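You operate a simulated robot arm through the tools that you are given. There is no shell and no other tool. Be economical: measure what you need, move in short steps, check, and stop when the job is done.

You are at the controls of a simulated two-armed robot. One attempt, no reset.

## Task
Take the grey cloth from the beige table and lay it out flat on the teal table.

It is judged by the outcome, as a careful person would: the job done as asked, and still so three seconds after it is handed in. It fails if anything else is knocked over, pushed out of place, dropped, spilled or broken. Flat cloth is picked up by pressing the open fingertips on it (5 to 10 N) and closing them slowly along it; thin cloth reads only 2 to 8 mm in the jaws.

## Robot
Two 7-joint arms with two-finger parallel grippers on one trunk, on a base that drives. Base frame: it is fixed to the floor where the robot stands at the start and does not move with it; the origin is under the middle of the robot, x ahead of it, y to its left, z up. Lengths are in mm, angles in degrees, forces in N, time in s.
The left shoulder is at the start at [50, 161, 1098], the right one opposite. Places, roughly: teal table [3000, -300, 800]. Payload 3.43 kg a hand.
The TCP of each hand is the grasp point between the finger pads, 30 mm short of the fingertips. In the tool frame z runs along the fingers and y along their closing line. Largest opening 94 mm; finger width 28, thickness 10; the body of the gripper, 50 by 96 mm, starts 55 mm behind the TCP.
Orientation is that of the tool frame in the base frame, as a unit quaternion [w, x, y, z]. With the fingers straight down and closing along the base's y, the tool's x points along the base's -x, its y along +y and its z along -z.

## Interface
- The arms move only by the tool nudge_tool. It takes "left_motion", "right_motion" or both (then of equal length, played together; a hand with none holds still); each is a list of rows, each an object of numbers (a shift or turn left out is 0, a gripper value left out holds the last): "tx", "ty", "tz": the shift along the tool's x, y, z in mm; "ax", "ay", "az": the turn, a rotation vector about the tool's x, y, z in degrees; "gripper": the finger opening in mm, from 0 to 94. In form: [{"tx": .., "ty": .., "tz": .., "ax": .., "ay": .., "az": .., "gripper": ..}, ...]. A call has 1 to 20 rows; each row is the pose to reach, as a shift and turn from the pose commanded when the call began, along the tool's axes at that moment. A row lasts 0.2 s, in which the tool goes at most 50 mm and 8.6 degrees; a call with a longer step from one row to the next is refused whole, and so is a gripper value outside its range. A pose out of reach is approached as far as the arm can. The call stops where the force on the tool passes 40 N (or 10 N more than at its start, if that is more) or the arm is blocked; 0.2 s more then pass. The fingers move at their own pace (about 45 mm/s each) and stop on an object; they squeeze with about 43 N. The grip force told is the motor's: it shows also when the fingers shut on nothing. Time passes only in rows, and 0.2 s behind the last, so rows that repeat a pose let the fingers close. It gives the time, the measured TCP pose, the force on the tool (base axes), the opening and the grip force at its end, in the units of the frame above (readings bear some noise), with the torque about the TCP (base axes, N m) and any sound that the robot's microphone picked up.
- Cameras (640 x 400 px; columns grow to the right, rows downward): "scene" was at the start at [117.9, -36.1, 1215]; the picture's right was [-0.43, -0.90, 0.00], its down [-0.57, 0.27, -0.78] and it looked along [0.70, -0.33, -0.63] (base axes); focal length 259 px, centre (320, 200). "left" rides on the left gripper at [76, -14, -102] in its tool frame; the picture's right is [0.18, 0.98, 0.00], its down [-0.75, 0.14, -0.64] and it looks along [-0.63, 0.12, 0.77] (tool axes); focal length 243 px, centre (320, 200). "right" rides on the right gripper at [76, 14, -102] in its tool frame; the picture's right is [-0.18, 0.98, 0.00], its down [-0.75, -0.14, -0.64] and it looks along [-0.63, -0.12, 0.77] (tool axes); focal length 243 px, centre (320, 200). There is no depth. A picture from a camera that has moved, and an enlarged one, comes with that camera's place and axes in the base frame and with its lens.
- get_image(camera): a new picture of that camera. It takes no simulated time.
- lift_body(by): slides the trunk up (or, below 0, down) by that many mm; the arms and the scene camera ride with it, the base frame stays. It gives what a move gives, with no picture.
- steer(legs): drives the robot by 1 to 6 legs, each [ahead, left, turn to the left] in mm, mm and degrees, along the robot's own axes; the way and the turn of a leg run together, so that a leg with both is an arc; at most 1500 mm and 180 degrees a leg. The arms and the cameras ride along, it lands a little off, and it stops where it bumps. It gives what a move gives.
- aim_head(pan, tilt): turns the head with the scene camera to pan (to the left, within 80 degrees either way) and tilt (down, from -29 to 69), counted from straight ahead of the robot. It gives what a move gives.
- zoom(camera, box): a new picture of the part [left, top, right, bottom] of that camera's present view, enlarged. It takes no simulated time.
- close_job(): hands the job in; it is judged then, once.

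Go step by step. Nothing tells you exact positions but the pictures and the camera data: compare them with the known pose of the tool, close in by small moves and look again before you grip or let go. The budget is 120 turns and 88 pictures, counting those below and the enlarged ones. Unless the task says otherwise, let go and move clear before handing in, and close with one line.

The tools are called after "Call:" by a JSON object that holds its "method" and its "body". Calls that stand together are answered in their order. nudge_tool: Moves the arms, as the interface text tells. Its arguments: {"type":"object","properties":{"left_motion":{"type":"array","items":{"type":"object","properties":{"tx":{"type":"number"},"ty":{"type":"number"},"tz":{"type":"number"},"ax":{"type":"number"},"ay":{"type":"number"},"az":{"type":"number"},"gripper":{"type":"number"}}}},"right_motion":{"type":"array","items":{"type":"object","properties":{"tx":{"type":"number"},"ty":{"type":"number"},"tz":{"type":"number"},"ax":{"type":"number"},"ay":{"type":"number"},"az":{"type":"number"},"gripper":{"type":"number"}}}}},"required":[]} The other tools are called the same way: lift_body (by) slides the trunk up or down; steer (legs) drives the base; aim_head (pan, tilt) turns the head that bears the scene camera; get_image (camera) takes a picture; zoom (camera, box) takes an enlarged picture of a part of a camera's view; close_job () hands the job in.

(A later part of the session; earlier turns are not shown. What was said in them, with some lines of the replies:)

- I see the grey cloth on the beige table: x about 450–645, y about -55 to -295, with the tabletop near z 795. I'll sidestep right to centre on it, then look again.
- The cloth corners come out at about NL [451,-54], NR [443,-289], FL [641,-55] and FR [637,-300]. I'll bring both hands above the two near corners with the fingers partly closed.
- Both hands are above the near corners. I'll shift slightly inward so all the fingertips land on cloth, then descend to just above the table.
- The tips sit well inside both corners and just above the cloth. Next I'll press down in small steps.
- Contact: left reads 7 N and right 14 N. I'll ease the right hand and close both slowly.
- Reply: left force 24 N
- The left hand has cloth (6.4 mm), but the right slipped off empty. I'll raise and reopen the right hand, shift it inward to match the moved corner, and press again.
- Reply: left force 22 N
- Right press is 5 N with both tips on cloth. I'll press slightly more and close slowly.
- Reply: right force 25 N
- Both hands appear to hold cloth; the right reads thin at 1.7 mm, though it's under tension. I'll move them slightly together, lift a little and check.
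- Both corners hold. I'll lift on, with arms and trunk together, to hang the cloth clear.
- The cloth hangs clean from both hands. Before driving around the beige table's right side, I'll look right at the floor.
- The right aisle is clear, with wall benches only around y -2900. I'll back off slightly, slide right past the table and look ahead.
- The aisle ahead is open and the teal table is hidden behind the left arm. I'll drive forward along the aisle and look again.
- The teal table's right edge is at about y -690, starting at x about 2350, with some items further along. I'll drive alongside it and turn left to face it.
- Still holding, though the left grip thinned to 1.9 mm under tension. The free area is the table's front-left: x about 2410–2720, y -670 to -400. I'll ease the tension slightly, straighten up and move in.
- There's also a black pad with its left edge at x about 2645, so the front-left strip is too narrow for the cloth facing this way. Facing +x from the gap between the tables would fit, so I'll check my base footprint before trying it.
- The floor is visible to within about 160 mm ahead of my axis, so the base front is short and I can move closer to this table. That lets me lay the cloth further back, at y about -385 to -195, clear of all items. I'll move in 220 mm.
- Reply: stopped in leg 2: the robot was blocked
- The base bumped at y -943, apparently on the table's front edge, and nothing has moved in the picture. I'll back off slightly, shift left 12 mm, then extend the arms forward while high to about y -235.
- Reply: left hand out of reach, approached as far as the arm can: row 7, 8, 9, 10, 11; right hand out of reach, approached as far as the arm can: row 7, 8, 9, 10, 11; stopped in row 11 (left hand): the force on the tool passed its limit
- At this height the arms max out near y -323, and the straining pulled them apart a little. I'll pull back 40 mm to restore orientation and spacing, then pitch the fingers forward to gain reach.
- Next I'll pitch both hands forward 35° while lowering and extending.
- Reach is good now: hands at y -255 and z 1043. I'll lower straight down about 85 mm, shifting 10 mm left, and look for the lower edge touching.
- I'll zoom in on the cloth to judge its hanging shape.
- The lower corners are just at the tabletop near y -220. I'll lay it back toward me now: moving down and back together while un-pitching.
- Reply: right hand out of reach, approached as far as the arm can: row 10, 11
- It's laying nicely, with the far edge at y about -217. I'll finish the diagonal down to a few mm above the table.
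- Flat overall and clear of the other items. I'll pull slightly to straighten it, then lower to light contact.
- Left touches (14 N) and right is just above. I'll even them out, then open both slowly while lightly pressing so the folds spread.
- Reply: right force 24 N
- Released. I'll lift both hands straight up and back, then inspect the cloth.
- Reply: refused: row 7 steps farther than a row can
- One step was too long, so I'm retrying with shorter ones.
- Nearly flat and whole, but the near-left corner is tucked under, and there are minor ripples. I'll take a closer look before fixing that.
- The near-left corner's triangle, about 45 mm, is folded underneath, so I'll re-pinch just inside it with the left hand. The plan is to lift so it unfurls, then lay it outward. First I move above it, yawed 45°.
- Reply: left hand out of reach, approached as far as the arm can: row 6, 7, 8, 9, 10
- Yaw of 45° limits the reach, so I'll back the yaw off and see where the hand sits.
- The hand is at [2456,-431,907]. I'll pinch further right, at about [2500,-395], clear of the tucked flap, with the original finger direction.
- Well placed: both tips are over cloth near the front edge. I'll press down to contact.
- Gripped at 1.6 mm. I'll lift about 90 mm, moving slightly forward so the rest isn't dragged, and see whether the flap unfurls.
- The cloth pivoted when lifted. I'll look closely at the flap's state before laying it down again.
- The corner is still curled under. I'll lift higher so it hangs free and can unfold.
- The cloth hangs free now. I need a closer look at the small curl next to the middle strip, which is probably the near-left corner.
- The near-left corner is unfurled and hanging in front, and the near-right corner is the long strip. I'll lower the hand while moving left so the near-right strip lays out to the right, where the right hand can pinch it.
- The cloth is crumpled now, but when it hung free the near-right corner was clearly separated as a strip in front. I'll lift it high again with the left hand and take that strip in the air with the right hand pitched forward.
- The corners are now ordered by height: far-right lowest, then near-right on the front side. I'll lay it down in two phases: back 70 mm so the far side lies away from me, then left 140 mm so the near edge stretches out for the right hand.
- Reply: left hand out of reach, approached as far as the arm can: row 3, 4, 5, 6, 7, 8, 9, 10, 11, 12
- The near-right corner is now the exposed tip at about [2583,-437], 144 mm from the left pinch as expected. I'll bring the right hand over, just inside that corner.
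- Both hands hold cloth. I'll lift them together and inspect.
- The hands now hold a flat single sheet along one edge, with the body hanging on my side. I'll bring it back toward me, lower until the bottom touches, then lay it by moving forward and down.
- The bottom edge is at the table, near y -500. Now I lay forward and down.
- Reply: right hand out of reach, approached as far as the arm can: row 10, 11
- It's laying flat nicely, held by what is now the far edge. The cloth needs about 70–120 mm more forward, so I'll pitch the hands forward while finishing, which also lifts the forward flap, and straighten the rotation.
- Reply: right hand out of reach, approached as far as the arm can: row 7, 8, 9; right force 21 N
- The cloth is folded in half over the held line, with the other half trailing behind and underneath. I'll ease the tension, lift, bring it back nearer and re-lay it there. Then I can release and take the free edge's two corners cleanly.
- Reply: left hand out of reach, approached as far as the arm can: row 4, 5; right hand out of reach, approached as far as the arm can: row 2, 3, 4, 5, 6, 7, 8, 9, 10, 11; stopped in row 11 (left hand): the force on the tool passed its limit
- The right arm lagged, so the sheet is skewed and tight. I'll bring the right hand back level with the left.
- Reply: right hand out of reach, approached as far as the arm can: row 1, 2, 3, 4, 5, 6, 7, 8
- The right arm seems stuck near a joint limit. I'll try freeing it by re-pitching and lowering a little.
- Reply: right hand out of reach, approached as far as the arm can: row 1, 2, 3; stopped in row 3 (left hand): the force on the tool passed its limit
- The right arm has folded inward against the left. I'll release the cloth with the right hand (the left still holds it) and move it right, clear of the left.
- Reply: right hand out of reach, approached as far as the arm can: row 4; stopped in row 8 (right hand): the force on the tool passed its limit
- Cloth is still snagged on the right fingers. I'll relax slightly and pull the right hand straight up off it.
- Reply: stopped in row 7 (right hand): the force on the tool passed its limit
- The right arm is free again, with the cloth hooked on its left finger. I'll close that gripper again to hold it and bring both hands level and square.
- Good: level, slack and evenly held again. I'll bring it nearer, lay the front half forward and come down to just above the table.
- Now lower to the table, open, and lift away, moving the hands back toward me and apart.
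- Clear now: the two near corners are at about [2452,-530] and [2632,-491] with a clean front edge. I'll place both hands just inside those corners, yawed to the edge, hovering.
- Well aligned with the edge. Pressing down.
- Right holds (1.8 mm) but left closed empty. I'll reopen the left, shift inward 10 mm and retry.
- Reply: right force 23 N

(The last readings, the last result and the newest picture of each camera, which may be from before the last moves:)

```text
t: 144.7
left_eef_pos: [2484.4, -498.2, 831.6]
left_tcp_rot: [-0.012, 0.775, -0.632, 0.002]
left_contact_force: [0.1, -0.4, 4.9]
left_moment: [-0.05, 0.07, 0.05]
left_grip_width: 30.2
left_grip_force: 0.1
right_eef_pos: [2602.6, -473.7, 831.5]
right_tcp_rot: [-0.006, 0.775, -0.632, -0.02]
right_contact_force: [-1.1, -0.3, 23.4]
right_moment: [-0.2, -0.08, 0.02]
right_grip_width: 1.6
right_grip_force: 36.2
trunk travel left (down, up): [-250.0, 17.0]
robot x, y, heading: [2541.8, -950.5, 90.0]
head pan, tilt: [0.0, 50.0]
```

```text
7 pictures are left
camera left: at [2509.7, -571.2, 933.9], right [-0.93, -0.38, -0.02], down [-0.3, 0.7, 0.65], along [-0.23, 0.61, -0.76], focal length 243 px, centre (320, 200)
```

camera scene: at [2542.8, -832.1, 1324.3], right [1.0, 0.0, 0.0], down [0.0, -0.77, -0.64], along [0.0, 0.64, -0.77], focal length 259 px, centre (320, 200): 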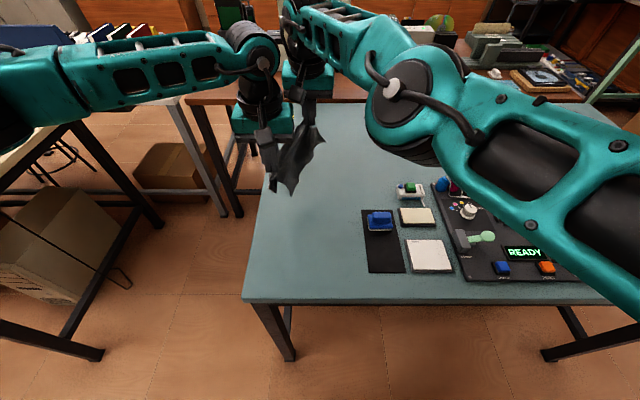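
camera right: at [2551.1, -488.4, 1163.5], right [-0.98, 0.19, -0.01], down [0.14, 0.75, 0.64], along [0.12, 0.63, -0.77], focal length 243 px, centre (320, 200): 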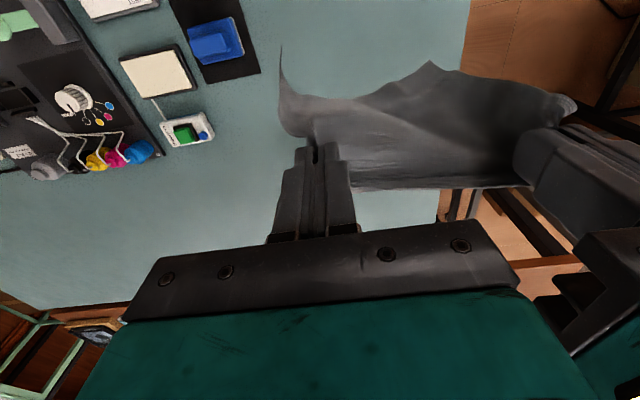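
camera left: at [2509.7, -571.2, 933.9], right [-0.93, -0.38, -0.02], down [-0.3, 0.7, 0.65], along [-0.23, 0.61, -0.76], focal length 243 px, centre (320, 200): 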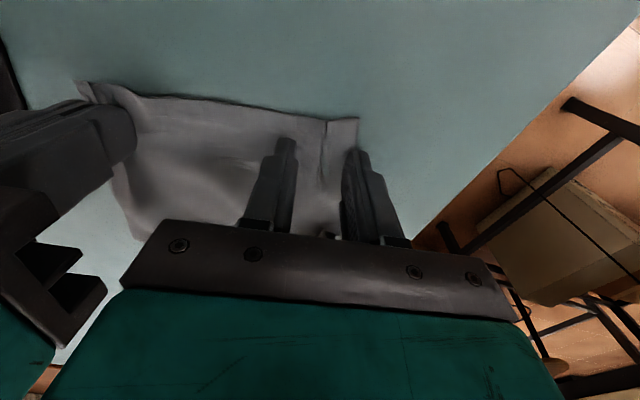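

The outer finger sits right on the edge. I'll shift another 7 mm inward, press a bit more and close.

Call:
{"method": "nudge_tool", "body": {"left_motion": [{"tz": -5}, {"tz": -5, "ty": -7}, {"tz": -1, "ty": -7}, {"tz": 0.9, "ty": -7}, {"tz": 0.9, "ty": -7, "gripper": 28}, {"tz": 0.9, "ty": -7, "gripper": 26}, {"tz": 0.9, "ty": -7, "gripper": 24}, {"tz": 0.9, "ty": -7, "gripper": 22}, {"tz": 0.9, "ty": -7, "gripper": 20}, {"tz": 0.9, "ty": -7, "gripper": 18}, {"tz": 0.9, "ty": -7, "gripper": 16}, {"tz": 0.9, "ty": -7, "gripper": 14}, {"tz": 0.9, "ty": -7, "gripper": 12}, {"tz": 0.9, "ty": -7, "gripper": 10}, {"tz": 0.9, "ty": -7, "gripper": 8}, {"tz": 0.9, "ty": -7, "gripper": 6}, {"tz": 0.9, "ty": -7, "gripper": 4}, {"tz": 0.9, "ty": -7, "gripper": 2}, {"tz": 0.9, "ty": -7, "gripper": 0}, {"tz": 0.9, "ty": -7, "gripper": 0}]}}

```text
t: 148.9
left_eef_pos: [2491.0, -496.4, 832.0]
left_tcp_rot: [-0.013, 0.775, -0.632, 0.003]
left_contact_force: [3.6, 1.9, 19.3]
left_moment: [-0.11, 0.03, -0.02]
left_grip_width: 1.9
left_grip_force: 36.8
right_eef_pos: [2602.4, -475.0, 832.2]
right_tcp_rot: [-0.006, 0.775, -0.631, -0.02]
right_contact_force: [-1.9, 1.2, 19.1]
right_moment: [-0.15, -0.03, 0.07]
right_grip_width: 1.6
right_grip_force: 36.2
trunk travel left (down, up): [-250.0, 17.0]
robot x, y, heading: [2541.9, -948.9, 90.1]
head pan, tilt: [0.0, 50.0]
```

Both hold at about 1.8 mm. I'll lift straight up so the whole sheet unfolds under gravity.

Call:
{"method": "nudge_tool", "body": {"left_motion": [{"tz": -10}, {"tz": -30}, {"tz": -52}, {"tz": -76}, {"tz": -100}, {"tz": -125}, {"tz": -150}, {"tz": -175}, {"tz": -200}, {"tz": -225}, {"tz": -250}, {"tz": -265}, {"tz": -265, "ty": 3}, {"tz": -265, "ty": 3}], "right_motion": [{"tz": -10}, {"tz": -30}, {"tz": -52}, {"tz": -76}, {"tz": -100}, {"tz": -125}, {"tz": -150}, {"tz": -175}, {"tz": -200}, {"tz": -225}, {"tz": -250}, {"tz": -265}, {"tz": -265, "ty": -3}, {"tz": -265, "ty": -3}]}}

Call:
{"method": "zoom", "body": {"camera": "scene", "box": [240, 60, 400, 220]}}

```text
t: 151.9
left_eef_pos: [2487.4, -499.5, 1095.6]
left_tcp_rot: [-0.017, 0.774, -0.633, 0.008]
left_contact_force: [37.3, 8.8, -0.6]
left_moment: [0.2, -1.14, 0.13]
left_grip_width: 2.0
left_grip_force: 36.8
right_eef_pos: [2606.2, -482.8, 1093.5]
right_tcp_rot: [0.0, 0.777, -0.629, -0.023]
right_contact_force: [-37.5, -7.7, 0.7]
right_moment: [-0.25, 1.14, 0.24]
right_grip_width: 2.0
right_grip_force: 37.0
trunk travel left (down, up): [-250.0, 17.0]
robot x, y, heading: [2544.7, -951.5, 89.9]
head pan, tilt: [0.0, 50.0]
```

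```text
2.50 times, centred on (320, 140) of scene
camera zoom: at [2542.6, -832.1, 1324.4], right [1.0, 0.0, 0.0], down [0.0, -0.77, -0.64], along [0.0, 0.64, -0.77], focal length 646 px, centre (320, 350)
```

zoom: 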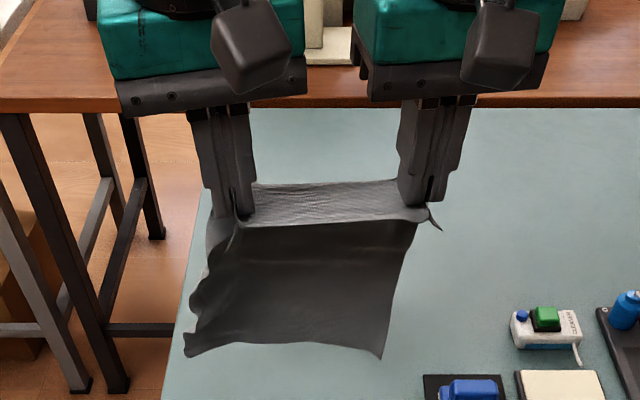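

The cloth is now a full single sheet hanging from two corners. I'll ease the excess tension at once, square the hands and move forward over the landing zone.

Call:
{"method": "nudge_tool", "body": {"left_motion": [{"ty": -4}, {"tx": -22, "ty": -5, "tz": 2, "az": 2}, {"tx": -44, "ty": -6, "tz": 4, "az": 4}, {"tx": -66, "ty": -6, "tz": 6, "az": 6}, {"tx": -88, "ty": -7, "tz": 8, "az": 8}, {"tx": -110, "ty": -8, "tz": 10, "az": 10}, {"tx": -130.7, "ty": -9, "tz": 10, "az": 12}, {"tx": -130.7, "ty": -9, "tz": 10, "az": 12}], "right_motion": [{"ty": 4}, {"tx": -19, "ty": 4, "tz": 2, "az": 2}, {"tx": -38, "ty": 4, "tz": 3, "az": 4}, {"tx": -57, "ty": 3, "tz": 5, "az": 6}, {"tx": -76, "ty": 3, "tz": 6, "az": 8}, {"tx": -96, "ty": 2, "tz": 8, "az": 10}, {"tx": -115.6, "ty": 2, "tz": 8, "az": 12}, {"tx": -115.6, "ty": 2, "tz": 8, "az": 12}]}}

```text
t: 153.7
left_eef_pos: [2467.4, -368.4, 1086.8]
left_tcp_rot: [0.013, -0.704, 0.71, -0.003]
left_contact_force: [21.3, 1.1, 1.1]
left_moment: [0.05, -0.65, 0.05]
left_grip_width: 2.1
left_grip_force: 36.7
right_eef_pos: [2584.7, -370.8, 1091.4]
right_tcp_rot: [0.001, -0.705, 0.709, 0.019]
right_contact_force: [-20.5, -1.1, -1.1]
right_moment: [-0.06, 0.66, 0.13]
right_grip_width: 1.5
right_grip_force: 36.3
trunk travel left (down, up): [-250.0, 17.0]
robot x, y, heading: [2541.5, -943.9, 90.2]
head pan, tilt: [0.0, 50.0]
```

I'll ease a bit more tension, lower until the bottom touches, and start the diagonal lay back toward me.

Call:
{"method": "nudge_tool", "body": {"left_motion": [{"ty": -3}, {"ty": -3, "tz": 15}, {"ty": -3, "tz": 30}, {"ty": -3, "tz": 45}, {"ty": -3, "tz": 52}, {"ty": -3, "tz": 52}, {"ty": -3, "tx": 11, "tz": 62}, {"ty": -3, "tx": 22, "tz": 72}, {"ty": -3, "tx": 33, "tz": 82}, {"ty": -3, "tx": 44, "tz": 92}, {"ty": -3, "tx": 55, "tz": 102}, {"ty": -3, "tx": 66, "tz": 112}, {"ty": -3, "tx": 77, "tz": 122}, {"ty": -3, "tx": 88, "tz": 132}, {"ty": -3, "tx": 99, "tz": 142}, {"ty": -3, "tx": 110, "tz": 152}, {"ty": -3, "tx": 110, "tz": 152}], "right_motion": [{"ty": 4, "tz": 4}, {"ty": 4, "tz": 19}, {"ty": 4, "tz": 34}, {"ty": 4, "tz": 49}, {"ty": 4, "tz": 56}, {"ty": 4, "tz": 56}, {"ty": 4, "tx": 11, "tz": 66}, {"ty": 4, "tx": 22, "tz": 76}, {"ty": 4, "tx": 33, "tz": 86}, {"ty": 4, "tx": 44, "tz": 96}, {"ty": 4, "tx": 55, "tz": 106}, {"ty": 4, "tx": 66, "tz": 116}, {"ty": 4, "tx": 77, "tz": 126}, {"ty": 4, "tx": 88, "tz": 136}, {"ty": 4, "tx": 99, "tz": 146}, {"ty": 4, "tx": 110, "tz": 156}, {"ty": 4, "tx": 110, "tz": 156}]}}

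Call:
{"method": "zoom", "body": {"camera": "scene", "box": [240, 110, 400, 250]}}

```text
t: 157.3
left_eef_pos: [2470.0, -477.7, 931.9]
left_tcp_rot: [0.01, -0.705, 0.709, -0.002]
left_contact_force: [0.0, -0.9, -0.1]
left_moment: [0.01, -0.01, -0.01]
left_grip_width: 1.8
left_grip_force: 36.7
right_eef_pos: [2579.6, -473.5, 931.3]
right_tcp_rot: [0.002, -0.704, 0.71, 0.019]
right_contact_force: [0.5, 0.4, -0.4]
right_moment: [0.01, -0.01, 0.04]
right_grip_width: 1.7
right_grip_force: 36.5
trunk travel left (down, up): [-250.0, 17.0]
robot x, y, heading: [2540.7, -948.1, 90.2]
head pan, tilt: [0.0, 50.0]
```

```text
2.86 times, centred on (320, 180) of scene
camera zoom: at [2542.5, -832.1, 1324.3], right [1.0, 0.0, 0.0], down [0.0, -0.77, -0.64], along [0.0, 0.64, -0.77], focal length 739 px, centre (320, 257)
```

zoom: 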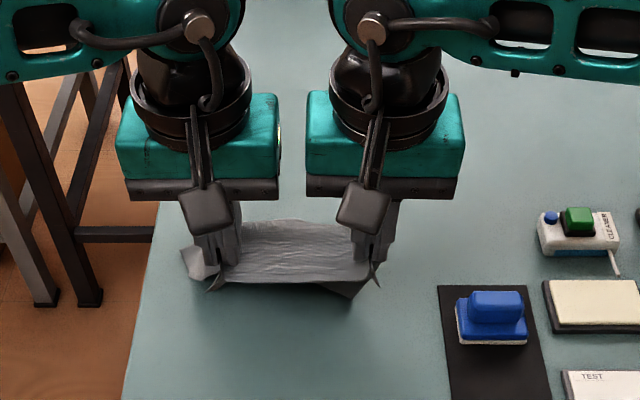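

It's laying well, with the far edge near y -355 and the hands slack. I'll finish the diagonal, moving slightly inward at the end so the side flaps splay outward, then touch down and stretch slightly.

Call:
{"method": "nudge_tool", "body": {"left_motion": [{"tx": 10.5, "tz": 9.4}, {"tx": 21, "tz": 18.8}, {"tx": 31.5, "tz": 28}, {"tx": 42, "tz": 37.5}, {"tx": 53, "tz": 47}, {"tx": 64, "tz": 56}, {"tx": 75, "tz": 66}, {"tx": 86, "tz": 75}, {"tx": 93, "ty": -3, "tz": 81}, {"tx": 99, "ty": -6, "tz": 87}, {"tx": 104, "ty": -8, "tz": 92}, {"tx": 106, "ty": -8, "tz": 97}, {"tx": 106, "ty": -8, "tz": 99.5}, {"tx": 109, "ty": -3, "tz": 99.5}, {"tx": 111, "ty": 2, "tz": 99.5}, {"tx": 112, "ty": 4, "tz": 99.5}, {"tx": 112, "ty": 4, "tz": 99.5}], "right_motion": [{"tx": 10.5, "tz": 9.4}, {"tx": 21, "tz": 18.8}, {"tx": 31.5, "tz": 28}, {"tx": 42, "tz": 37.5}, {"tx": 53, "tz": 47}, {"tx": 64, "tz": 56}, {"tx": 75, "tz": 66}, {"tx": 86, "tz": 75}, {"tx": 93, "ty": 3, "tz": 81}, {"tx": 99, "ty": 6, "tz": 87}, {"tx": 104, "ty": 8, "tz": 92}, {"tx": 106, "ty": 8, "tz": 97}, {"tx": 106, "ty": 8, "tz": 99}, {"tx": 109, "ty": 3, "tz": 99}, {"tx": 111, "ty": -2, "tz": 99}, {"tx": 112, "ty": -4, "tz": 99}, {"tx": 112, "ty": -4, "tz": 99}]}}

```text
t: 160.1
left_eef_pos: [2475.1, -581.0, 832.0]
left_tcp_rot: [0.008, -0.706, 0.708, 0.004]
left_contact_force: [-5.4, 0.3, 3.6]
left_moment: [-0.04, -0.44, -0.1]
left_grip_width: 2.1
left_grip_force: 37.0
right_eef_pos: [2570.6, -575.5, 831.8]
right_tcp_rot: [0.007, -0.704, 0.71, 0.018]
right_contact_force: [6.8, -3.7, 13.4]
right_moment: [-0.2, 0.18, 0.18]
right_grip_width: 2.0
right_grip_force: 36.3
trunk travel left (down, up): [-250.0, 17.0]
robot x, y, heading: [2539.2, -948.9, 90.1]
head pan, tilt: [0.0, 50.0]
stopped in row 14 (right hand): the force on the tool passed its limit (the readings are from after the stop); the commanded pose is now the measured one
```

The gripper bodies touched at that spacing. I'll spread them back out, just clear of pressing, and stretch the edge.

Call:
{"method": "nudge_tool", "body": {"left_motion": [{"tz": -1.5, "ty": 3}, {"tz": -1.5, "ty": 6}, {"tz": -1, "ty": 9, "tx": 2}, {"tz": -1, "ty": 9, "tx": 3}], "right_motion": [{"tz": -1.5, "ty": -3}, {"tz": -1.5, "ty": -6}, {"tz": -1, "ty": -9, "tx": 2}, {"tz": -1, "ty": -9, "tx": 3}]}}

Call:
{"method": "zoom", "body": {"camera": "scene", "box": [240, 140, 400, 280]}}

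```text
t: 161.1
left_eef_pos: [2467.0, -583.6, 834.2]
left_tcp_rot: [0.01, -0.707, 0.707, 0.003]
left_contact_force: [5.4, 1.8, -0.6]
left_moment: [0.03, -0.19, 0.12]
left_grip_width: 2.0
left_grip_force: 37.1
right_eef_pos: [2578.6, -579.0, 832.5]
right_tcp_rot: [0.007, -0.705, 0.709, 0.02]
right_contact_force: [-7.4, 3.2, 16.6]
right_moment: [-0.12, 0.2, -0.03]
right_grip_width: 1.7
right_grip_force: 36.6
trunk travel left (down, up): [-250.0, 17.0]
robot x, y, heading: [2543.3, -951.2, 90.3]
head pan, tilt: [0.0, 50.0]
```

```text
2.86 times, centred on (320, 210) of scene
camera zoom: at [2542.4, -832.8, 1324.5], right [1.0, 0.0, 0.0], down [0.0, -0.77, -0.64], along [0.0, 0.64, -0.77], focal length 739 px, centre (320, 171)
```

zoom: 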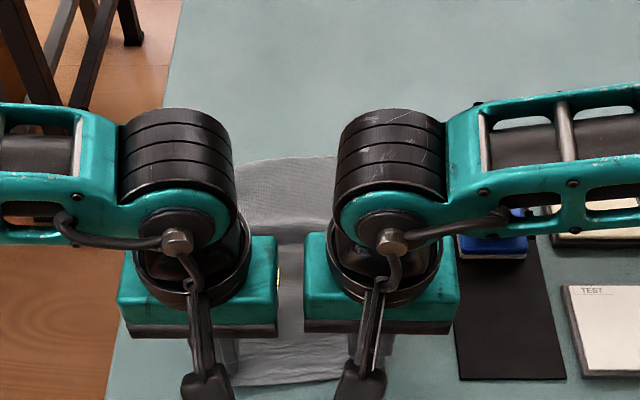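

Laid out from y about -385 to -603. Now I'll open slowly at the table, which spreads the pinch folds, then lift straight up and move clear.

Call:
{"method": "nudge_tool", "body": {"left_motion": [{"tz": 1}, {"tz": 1, "gripper": 4}, {"tz": 1, "gripper": 8}, {"tz": 1, "gripper": 12}, {"tz": 1, "gripper": 16}, {"tz": 1, "gripper": 20}, {"tz": 1, "gripper": 24}, {"tz": 1, "gripper": 28}, {"tz": 1, "gripper": 32}, {"tz": -3}, {"tz": -15}, {"tz": -45}, {"tz": -85}, {"tz": -120}, {"tz": -140, "ty": 30}, {"tz": -140, "ty": 70}, {"tz": -140, "ty": 110}], "right_motion": [{"tz": -0.8}, {"tz": -0.8, "gripper": 4}, {"tz": -0.8, "gripper": 8}, {"tz": -0.8, "gripper": 12}, {"tz": -0.8, "gripper": 16}, {"tz": -0.8, "gripper": 20}, {"tz": -0.8, "gripper": 24}, {"tz": -0.8, "gripper": 28}, {"tz": -0.8, "gripper": 32}, {"tz": -3}, {"tz": -15}, {"tz": -45}, {"tz": -85}, {"tz": -120}, {"tz": -140, "ty": -30}, {"tz": -140, "ty": -70}, {"tz": -140, "ty": -110}]}}

Call:
{"method": "zoom", "body": {"camera": "scene", "box": [240, 150, 400, 280]}}

```text
t: 164.7
left_eef_pos: [2354.1, -587.2, 973.5]
left_tcp_rot: [0.009, -0.707, 0.707, 0.002]
left_contact_force: [-0.9, 0.3, 0.0]
left_moment: [-0.01, -0.02, 0.0]
left_grip_width: 32.1
left_grip_force: 0.0
right_eef_pos: [2692.8, -582.6, 971.3]
right_tcp_rot: [0.006, -0.704, 0.71, 0.017]
right_contact_force: [0.5, -1.1, -0.4]
right_moment: [0.01, 0.01, 0.02]
right_grip_width: 32.3
right_grip_force: 0.1
trunk travel left (down, up): [-250.0, 17.0]
robot x, y, heading: [2537.4, -948.6, 90.0]
head pan, tilt: [0.0, 50.0]
```

```text
3.08 times, centred on (320, 215) of scene
camera zoom: at [2542.6, -832.7, 1324.5], right [1.0, 0.0, 0.0], down [0.0, -0.77, -0.64], along [0.0, 0.64, -0.77], focal length 796 px, centre (320, 154)
```

zoom: 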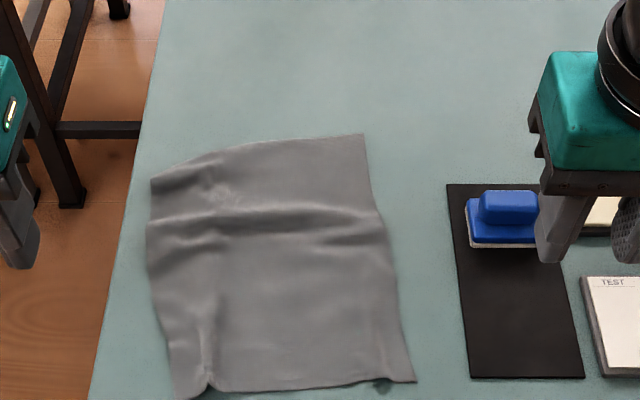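

All four corners are out and the cloth is single-layer; what remains is a ripple across the middle from slack in its length. I'll press closed fingertips near the two far corners and push them gently forward to stretch it.

Call:
{"method": "nudge_tool", "body": {"left_motion": [{"tx": -24, "ty": -12, "gripper": 10}, {"tx": -49, "ty": -24}, {"tx": -73, "ty": -36}, {"tx": -98, "ty": -48}, {"tx": -122, "ty": -60}, {"tx": -147, "ty": -71}, {"tx": -147, "ty": -71, "tz": 40}, {"tx": -147, "ty": -71, "tz": 80}, {"tx": -147, "ty": -71, "tz": 115}, {"tx": -147, "ty": -71, "tz": 133}, {"tx": -147, "ty": -71, "tz": 139}, {"tx": -147, "ty": -71, "tz": 139}], "right_motion": [{"tx": -31, "ty": 21, "gripper": 10}, {"tx": -62, "ty": 42}, {"tx": -94, "ty": 63}, {"tx": -125, "ty": 84}, {"tx": -157, "ty": 105}, {"tx": -188, "ty": 125}, {"tx": -188, "ty": 125, "tz": 40}, {"tx": -188, "ty": 125, "tz": 80}, {"tx": -188, "ty": 125, "tz": 115}, {"tx": -188, "ty": 125, "tz": 131}, {"tx": -188, "ty": 125, "tz": 137}, {"tx": -188, "ty": 125, "tz": 137}]}}

```text
t: 167.3
left_eef_pos: [2429.0, -434.6, 836.4]
left_tcp_rot: [0.009, -0.707, 0.708, 0.003]
left_contact_force: [0.1, 1.0, 0.1]
left_moment: [-0.01, -0.01, -0.01]
left_grip_width: 9.9
left_grip_force: 0.0
right_eef_pos: [2566.3, -388.9, 840.3]
right_tcp_rot: [0.007, -0.704, 0.71, 0.016]
right_contact_force: [0.7, -0.2, -0.2]
right_moment: [0.0, -0.03, -0.02]
right_grip_width: 9.8
right_grip_force: 0.0
trunk travel left (down, up): [-250.0, 17.0]
robot x, y, heading: [2544.4, -951.0, 90.0]
head pan, tilt: [0.0, 50.0]
```

Call:
{"method": "nudge_tool", "body": {"left_motion": [{"tx": 12}, {"tx": 12, "tz": 2.5}, {"tx": 12, "tz": 5}, {"tx": 12, "tz": 5}], "right_motion": [{"tx": 10}, {"tx": 10, "tz": 5}, {"tx": 10, "tz": 8.5}, {"tx": 10, "tz": 8.5}]}}

```text
t: 168.3
left_eef_pos: [2429.8, -446.4, 831.0]
left_tcp_rot: [0.009, -0.706, 0.708, 0.002]
left_contact_force: [-0.6, -0.8, 3.8]
left_moment: [0.02, 0.07, 0.0]
left_grip_width: 10.1
left_grip_force: 0.1
right_eef_pos: [2565.4, -400.9, 833.1]
right_tcp_rot: [0.008, -0.704, 0.71, 0.017]
right_contact_force: [-0.3, -0.2, 0.9]
right_moment: [0.0, -0.01, -0.01]
right_grip_width: 10.1
right_grip_force: 0.0
trunk travel left (down, up): [-250.0, 17.0]
robot x, y, heading: [2539.4, -951.5, 89.9]
head pan, tilt: [0.0, 50.0]
```

Call:
{"method": "nudge_tool", "body": {"left_motion": [{"tz": 0.8}, {"tz": 0.8, "tx": -5}, {"tz": 0.8, "tx": -10}, {"tz": 0.8, "tx": -15}, {"tz": 0.8, "tx": -20}, {"tz": 0.8, "tx": -25}, {"tz": 0.8, "tx": -30}, {"tz": 0.8, "tx": -35}, {"tz": 0.8, "tx": -35}], "right_motion": [{"tz": 1.8}, {"tz": 1.8}, {"tz": 1.8, "tx": -2, "ty": -2}, {"tz": 1.8, "tx": -4, "ty": -4}, {"tz": 1.8, "tx": -6, "ty": -6}, {"tz": 1.8, "tx": -8, "ty": -8}, {"tz": 1.8, "tx": -9, "ty": -10}, {"tz": 1.8, "tx": -10, "ty": -12}, {"tz": 1.8, "tx": -10, "ty": -12}]}}

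```text
t: 170.3
left_eef_pos: [2428.0, -414.0, 831.0]
left_tcp_rot: [0.009, -0.707, 0.708, 0.003]
left_contact_force: [0.9, 0.1, 2.3]
left_moment: [-0.06, 0.01, -0.01]
left_grip_width: 9.6
left_grip_force: 0.1
right_eef_pos: [2578.0, -391.3, 831.3]
right_tcp_rot: [0.007, -0.704, 0.71, 0.018]
right_contact_force: [-2.3, -2.7, 14.0]
right_moment: [-0.23, -0.02, -0.08]
right_grip_width: 8.3
right_grip_force: 0.0
trunk travel left (down, up): [-250.0, 17.0]
robot x, y, heading: [2541.5, -951.4, 90.2]
head pan, tilt: [0.0, 50.0]
```

Now lift both straight up, move clear to the sides, and look.

Call:
{"method": "nudge_tool", "body": {"left_motion": [{"tz": -6}, {"tz": -25}, {"tz": -60}, {"tz": -100}, {"tz": -140}, {"tz": -140, "tx": 35, "ty": 20}, {"tz": -140, "tx": 70, "ty": 45}, {"tz": -140, "tx": 105, "ty": 70}, {"tz": -140, "tx": 140, "ty": 90}], "right_motion": [{"tz": -6}, {"tz": -25}, {"tz": -60}, {"tz": -100}, {"tz": -140}, {"tz": -140, "tx": 35, "ty": -30}, {"tz": -140, "tx": 70, "ty": -60}, {"tz": -140, "tx": 105, "ty": -90}, {"tz": -140, "tx": 140, "ty": -120}]}}

Call:
{"method": "zoom", "body": {"camera": "scene", "box": [240, 150, 400, 280]}}

```text
t: 172.3
left_eef_pos: [2336.7, -556.7, 968.6]
left_tcp_rot: [0.009, -0.706, 0.708, 0.004]
left_contact_force: [-0.4, -0.2, 1.0]
left_moment: [0.0, 0.01, 0.05]
left_grip_width: 10.2
left_grip_force: 0.1
right_eef_pos: [2698.3, -536.1, 963.5]
right_tcp_rot: [0.008, -0.705, 0.709, 0.017]
right_contact_force: [-0.9, 0.3, -0.2]
right_moment: [0.02, 0.02, -0.03]
right_grip_width: 10.1
right_grip_force: 0.0
trunk travel left (down, up): [-250.0, 17.0]
robot x, y, heading: [2545.5, -951.5, 89.9]
head pan, tilt: [0.0, 50.0]
```

```text
3.08 times, centred on (320, 215) of scene
camera zoom: at [2542.7, -833.2, 1324.6], right [1.0, 0.0, 0.0], down [0.0, -0.77, -0.64], along [0.0, 0.64, -0.77], focal length 796 px, centre (320, 154)
```

zoom: 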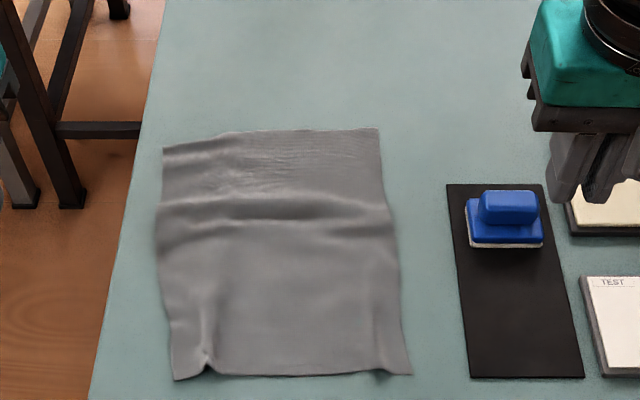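

Much flatter; one ripple across the middle and small tucks at the near pinch points remain. I'll do one more stretch, pulling both near corners gently back and outward.

Call:
{"method": "nudge_tool", "body": {"left_motion": [{"tx": 6, "ty": -24, "gripper": 0}, {"tx": 12, "ty": -48}, {"tx": 18, "ty": -72}, {"tx": 24, "ty": -96}, {"tx": 27, "ty": -119}, {"tx": 27, "ty": -119, "tz": 40}, {"tx": 27, "ty": -119, "tz": 80}, {"tx": 27, "ty": -119, "tz": 112}, {"tx": 27, "ty": -119, "tz": 128}, {"tx": 27, "ty": -119, "tz": 134}, {"tx": 27, "ty": -119, "tz": 134}], "right_motion": [{"tx": 10, "ty": 21, "gripper": 0}, {"tx": 20, "ty": 42}, {"tx": 30, "ty": 63}, {"tx": 40, "ty": 84}, {"tx": 48, "ty": 105}, {"tx": 48, "ty": 105, "tz": 40}, {"tx": 48, "ty": 105, "tz": 80}, {"tx": 48, "ty": 105, "tz": 108}, {"tx": 48, "ty": 105, "tz": 123}, {"tx": 48, "ty": 105, "tz": 129}, {"tx": 48, "ty": 105, "tz": 129}]}}

```text
t: 174.7
left_eef_pos: [2456.4, -581.1, 833.9]
left_tcp_rot: [0.009, -0.706, 0.708, 0.002]
left_contact_force: [0.6, 0.4, -0.6]
left_moment: [-0.01, -0.03, 0.02]
left_grip_width: 0.0
left_grip_force: 32.8
right_eef_pos: [2590.7, -576.8, 835.2]
right_tcp_rot: [0.008, -0.704, 0.71, 0.017]
right_contact_force: [0.4, 0.2, 0.5]
right_moment: [0.0, 0.03, -0.02]
right_grip_width: 0.3
right_grip_force: 33.4
trunk travel left (down, up): [-250.0, 17.0]
robot x, y, heading: [2541.6, -948.9, 90.1]
head pan, tilt: [0.0, 50.0]
```

Call:
{"method": "nudge_tool", "body": {"left_motion": [{"tz": 2}, {"tz": 3.3}, {"tz": 3.3}], "right_motion": [{"tz": 2.5}, {"tz": 4.3}, {"tz": 4.3}]}}

```text
t: 175.5
left_eef_pos: [2457.8, -580.1, 831.2]
left_tcp_rot: [0.009, -0.706, 0.708, 0.003]
left_contact_force: [-1.4, -0.5, 6.7]
left_moment: [-0.09, 0.06, 0.02]
left_grip_width: 0.0
left_grip_force: 32.8
right_eef_pos: [2590.7, -576.5, 834.0]
right_tcp_rot: [0.006, -0.704, 0.71, 0.018]
right_contact_force: [0.3, 0.5, 2.2]
right_moment: [-0.03, 0.0, -0.01]
right_grip_width: 0.1
right_grip_force: 33.3
trunk travel left (down, up): [-250.0, 17.0]
robot x, y, heading: [2543.8, -949.6, 90.0]
head pan, tilt: [0.0, 50.0]
```

Call:
{"method": "nudge_tool", "body": {"left_motion": [{"tz": 0.3}, {"tz": 0.4, "tx": 3, "ty": 2}, {"tz": 0.4, "tx": 6, "ty": 4}, {"tz": 0.4, "tx": 9, "ty": 6}, {"tz": 0.4, "tx": 12, "ty": 8}, {"tz": 0.4, "tx": 15, "ty": 10}, {"tz": 0.4, "tx": 18, "ty": 10}, {"tz": 0.4, "tx": 20, "ty": 10}, {"tz": -5, "tx": 20, "ty": 10}, {"tz": -30, "tx": 20, "ty": 10}, {"tz": -70, "tx": 20, "ty": 10}, {"tz": -110, "tx": 20, "ty": 20}, {"tz": -140, "tx": 20, "ty": 50}, {"tz": -140, "tx": 20, "ty": 90}, {"tz": -140, "tx": 20, "ty": 130}], "right_motion": [{"tz": 1}, {"tz": 1.6, "tx": 3, "ty": -2}, {"tz": 1.6, "tx": 6, "ty": -4}, {"tz": 1.6, "tx": 9, "ty": -6}, {"tz": 1.6, "tx": 12, "ty": -8}, {"tz": 1.6, "tx": 15, "ty": -10}, {"tz": 1.6, "tx": 18, "ty": -10}, {"tz": 1.6, "tx": 20, "ty": -10}, {"tz": -5, "tx": 20, "ty": -10}, {"tz": -30, "tx": 20, "ty": -10}, {"tz": -70, "tx": 20, "ty": -10}, {"tz": -110, "tx": 20, "ty": -20}, {"tz": -140, "tx": 20, "ty": -50}, {"tz": -140, "tx": 20, "ty": -90}, {"tz": -140, "tx": 20, "ty": -130}]}}

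Call:
{"method": "zoom", "body": {"camera": "scene", "box": [230, 140, 410, 290]}}

```text
t: 178.7
left_eef_pos: [2323.8, -604.8, 969.2]
left_tcp_rot: [0.009, -0.706, 0.708, 0.002]
left_contact_force: [0.9, 0.2, 1.1]
left_moment: [0.04, 0.06, 0.0]
left_grip_width: 0.0
left_grip_force: 33.4
right_eef_pos: [2722.6, -604.9, 969.6]
right_tcp_rot: [0.007, -0.704, 0.71, 0.017]
right_contact_force: [-0.4, 0.5, -0.1]
right_moment: [0.01, 0.0, 0.0]
right_grip_width: 0.2
right_grip_force: 32.9
trunk travel left (down, up): [-250.0, 17.0]
robot x, y, heading: [2542.0, -946.0, 89.9]
head pan, tilt: [0.0, 50.0]
```

```text
2.67 times, centred on (320, 215) of scene
camera zoom: at [2542.6, -832.8, 1324.5], right [1.0, 0.0, 0.0], down [0.0, -0.77, -0.64], along [0.0, 0.64, -0.77], focal length 690 px, centre (320, 160)
```

zoom: 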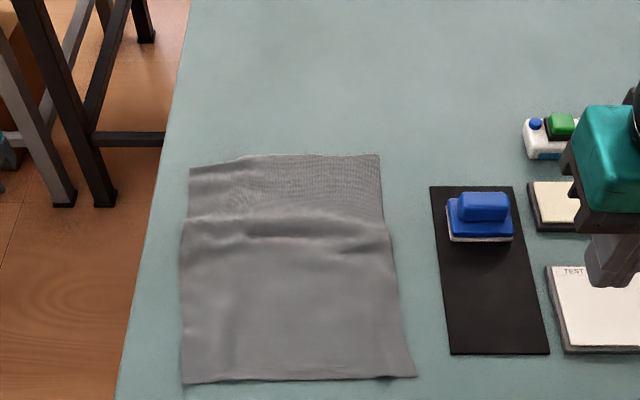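

Nearly perfect; only a low ripple in the far third remains. One last gentle push of the far corners forward by 15 mm.

Call:
{"method": "nudge_tool", "body": {"left_motion": [{"tx": -25, "ty": -17}, {"tx": -50, "ty": -33}, {"tx": -75, "ty": -50}, {"tx": -100, "ty": -66}, {"tx": -125, "ty": -83}, {"tx": -150, "ty": -100}, {"tx": -173, "ty": -116}, {"tx": -173, "ty": -116, "tz": 40}, {"tx": -173, "ty": -116, "tz": 80}, {"tx": -173, "ty": -116, "tz": 115}, {"tx": -173, "ty": -116, "tz": 130}, {"tx": -173, "ty": -116, "tz": 135}, {"tx": -173, "ty": -116, "tz": 135}], "right_motion": [{"tx": -27, "ty": 21}, {"tx": -54, "ty": 41}, {"tx": -82, "ty": 62}, {"tx": -109, "ty": 83}, {"tx": -137, "ty": 103}, {"tx": -164, "ty": 124}, {"tx": -190, "ty": 145}, {"tx": -190, "ty": 145, "tz": 40}, {"tx": -190, "ty": 145, "tz": 80}, {"tx": -190, "ty": 145, "tz": 115}, {"tx": -190, "ty": 145, "tz": 131}, {"tx": -190, "ty": 145, "tz": 136}, {"tx": -190, "ty": 145, "tz": 136}]}}

```text
t: 181.5
left_eef_pos: [2442.0, -428.9, 836.5]
left_tcp_rot: [0.009, -0.706, 0.708, 0.003]
left_contact_force: [-0.5, -0.4, 0.5]
left_moment: [-0.01, 0.02, 0.0]
left_grip_width: 0.1
left_grip_force: 33.1
right_eef_pos: [2576.7, -407.7, 839.9]
right_tcp_rot: [0.008, -0.704, 0.71, 0.017]
right_contact_force: [0.1, -1.0, -0.4]
right_moment: [0.01, -0.02, 0.03]
right_grip_width: 0.0
right_grip_force: 33.2
trunk travel left (down, up): [-250.0, 17.0]
robot x, y, heading: [2542.9, -948.0, 89.7]
head pan, tilt: [0.0, 50.0]
```

Call:
{"method": "nudge_tool", "body": {"left_motion": [{"tz": 2.5}, {"tz": 5}, {"tz": 5.5}, {"tz": 5.5}], "right_motion": [{"tz": 4}, {"tz": 7.5}, {"tz": 9}, {"tz": 9}]}}

```text
t: 182.5
left_eef_pos: [2442.8, -427.5, 832.2]
left_tcp_rot: [0.008, -0.707, 0.708, 0.002]
left_contact_force: [1.1, -0.4, -1.0]
left_moment: [0.01, 0.01, -0.01]
left_grip_width: 0.1
left_grip_force: 32.8
right_eef_pos: [2577.0, -408.2, 830.4]
right_tcp_rot: [0.007, -0.704, 0.71, 0.018]
right_contact_force: [0.5, 0.4, 1.3]
right_moment: [-0.07, -0.03, -0.02]
right_grip_width: 0.0
right_grip_force: 33.0
trunk travel left (down, up): [-250.0, 17.0]
robot x, y, heading: [2540.7, -948.8, 89.9]
head pan, tilt: [0.0, 50.0]
```

Call:
{"method": "nudge_tool", "body": {"left_motion": [{"tz": 1.2}, {"tz": 1.8}, {"tz": 1.8, "tx": -3}, {"tz": 1.8, "tx": -6}, {"tz": 1.8, "tx": -9}, {"tz": 1.8, "tx": -12}, {"tz": 1.8, "tx": -15}, {"tz": 1.8, "tx": -17}, {"tz": -5, "tx": -17}, {"tz": -30, "tx": -17}, {"tz": -70, "tx": -17}, {"tz": -110, "tx": -17}, {"tz": -140, "tx": 10, "ty": 15}, {"tz": -140, "tx": 45, "ty": 35}, {"tz": -140, "tx": 80, "ty": 60}, {"tz": -140, "tx": 115, "ty": 90}], "right_motion": [{"tz": 0.6}, {"tz": 1.2}, {"tz": 1.2, "tx": -3}, {"tz": 1.2, "tx": -6}, {"tz": 1.2, "tx": -9}, {"tz": 1.2, "tx": -12}, {"tz": 1.2, "tx": -15}, {"tz": 1.2, "tx": -17}, {"tz": -5, "tx": -17}, {"tz": -30, "tx": -17}, {"tz": -70, "tx": -17}, {"tz": -110, "tx": -17}, {"tz": -140, "tx": 10, "ty": -15}, {"tz": -140, "tx": 45, "ty": -35}, {"tz": -140, "tx": 80, "ty": -60}, {"tz": -140, "tx": 115, "ty": -90}]}}

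Call:
{"method": "get_image", "body": {"camera": "scene"}}

```text
t: 185.9
left_eef_pos: [2350.4, -546.1, 970.5]
left_tcp_rot: [-0.009, 0.707, -0.707, -0.002]
left_contact_force: [-0.3, -1.0, -0.3]
left_moment: [0.0, 0.04, -0.01]
left_grip_width: 0.0
left_grip_force: 32.7
right_eef_pos: [2670.2, -527.4, 964.5]
right_tcp_rot: [0.007, -0.704, 0.71, 0.018]
right_contact_force: [0.7, 0.4, 0.6]
right_moment: [0.03, 0.02, -0.05]
right_grip_width: 0.0
right_grip_force: 33.5
trunk travel left (down, up): [-250.0, 17.0]
robot x, y, heading: [2542.9, -949.1, 90.2]
head pan, tilt: [0.0, 50.0]
```

```text
0 pictures are left
camera scene: at [2542.6, -833.1, 1324.5], right [1.0, 0.0, 0.0], down [0.0, -0.77, -0.64], along [0.0, 0.64, -0.77], focal length 259 px, centre (320, 200)
```

scene: 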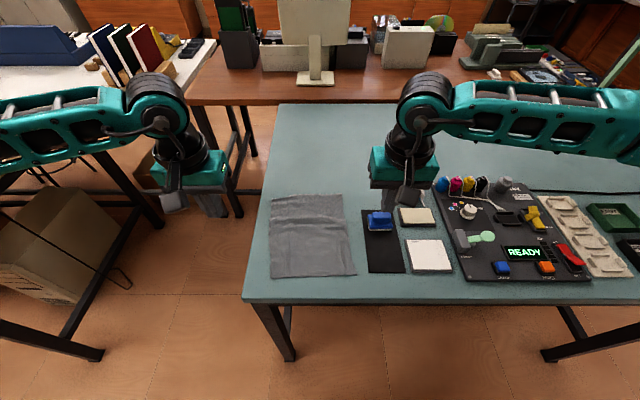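

The cloth lies flat on the teal table with all four corners out, clear of the other items, and both hands are away from it. Handing in.

Call:
{"method": "close_job", "body": {}}

```text
The job is handed in.
```

The grey cloth is laid out flat on the teal table with all four corners showing. A slight ripple may remain in its far third. Nothing else moved that I could see, though the base once bumped lightly against the teal table.
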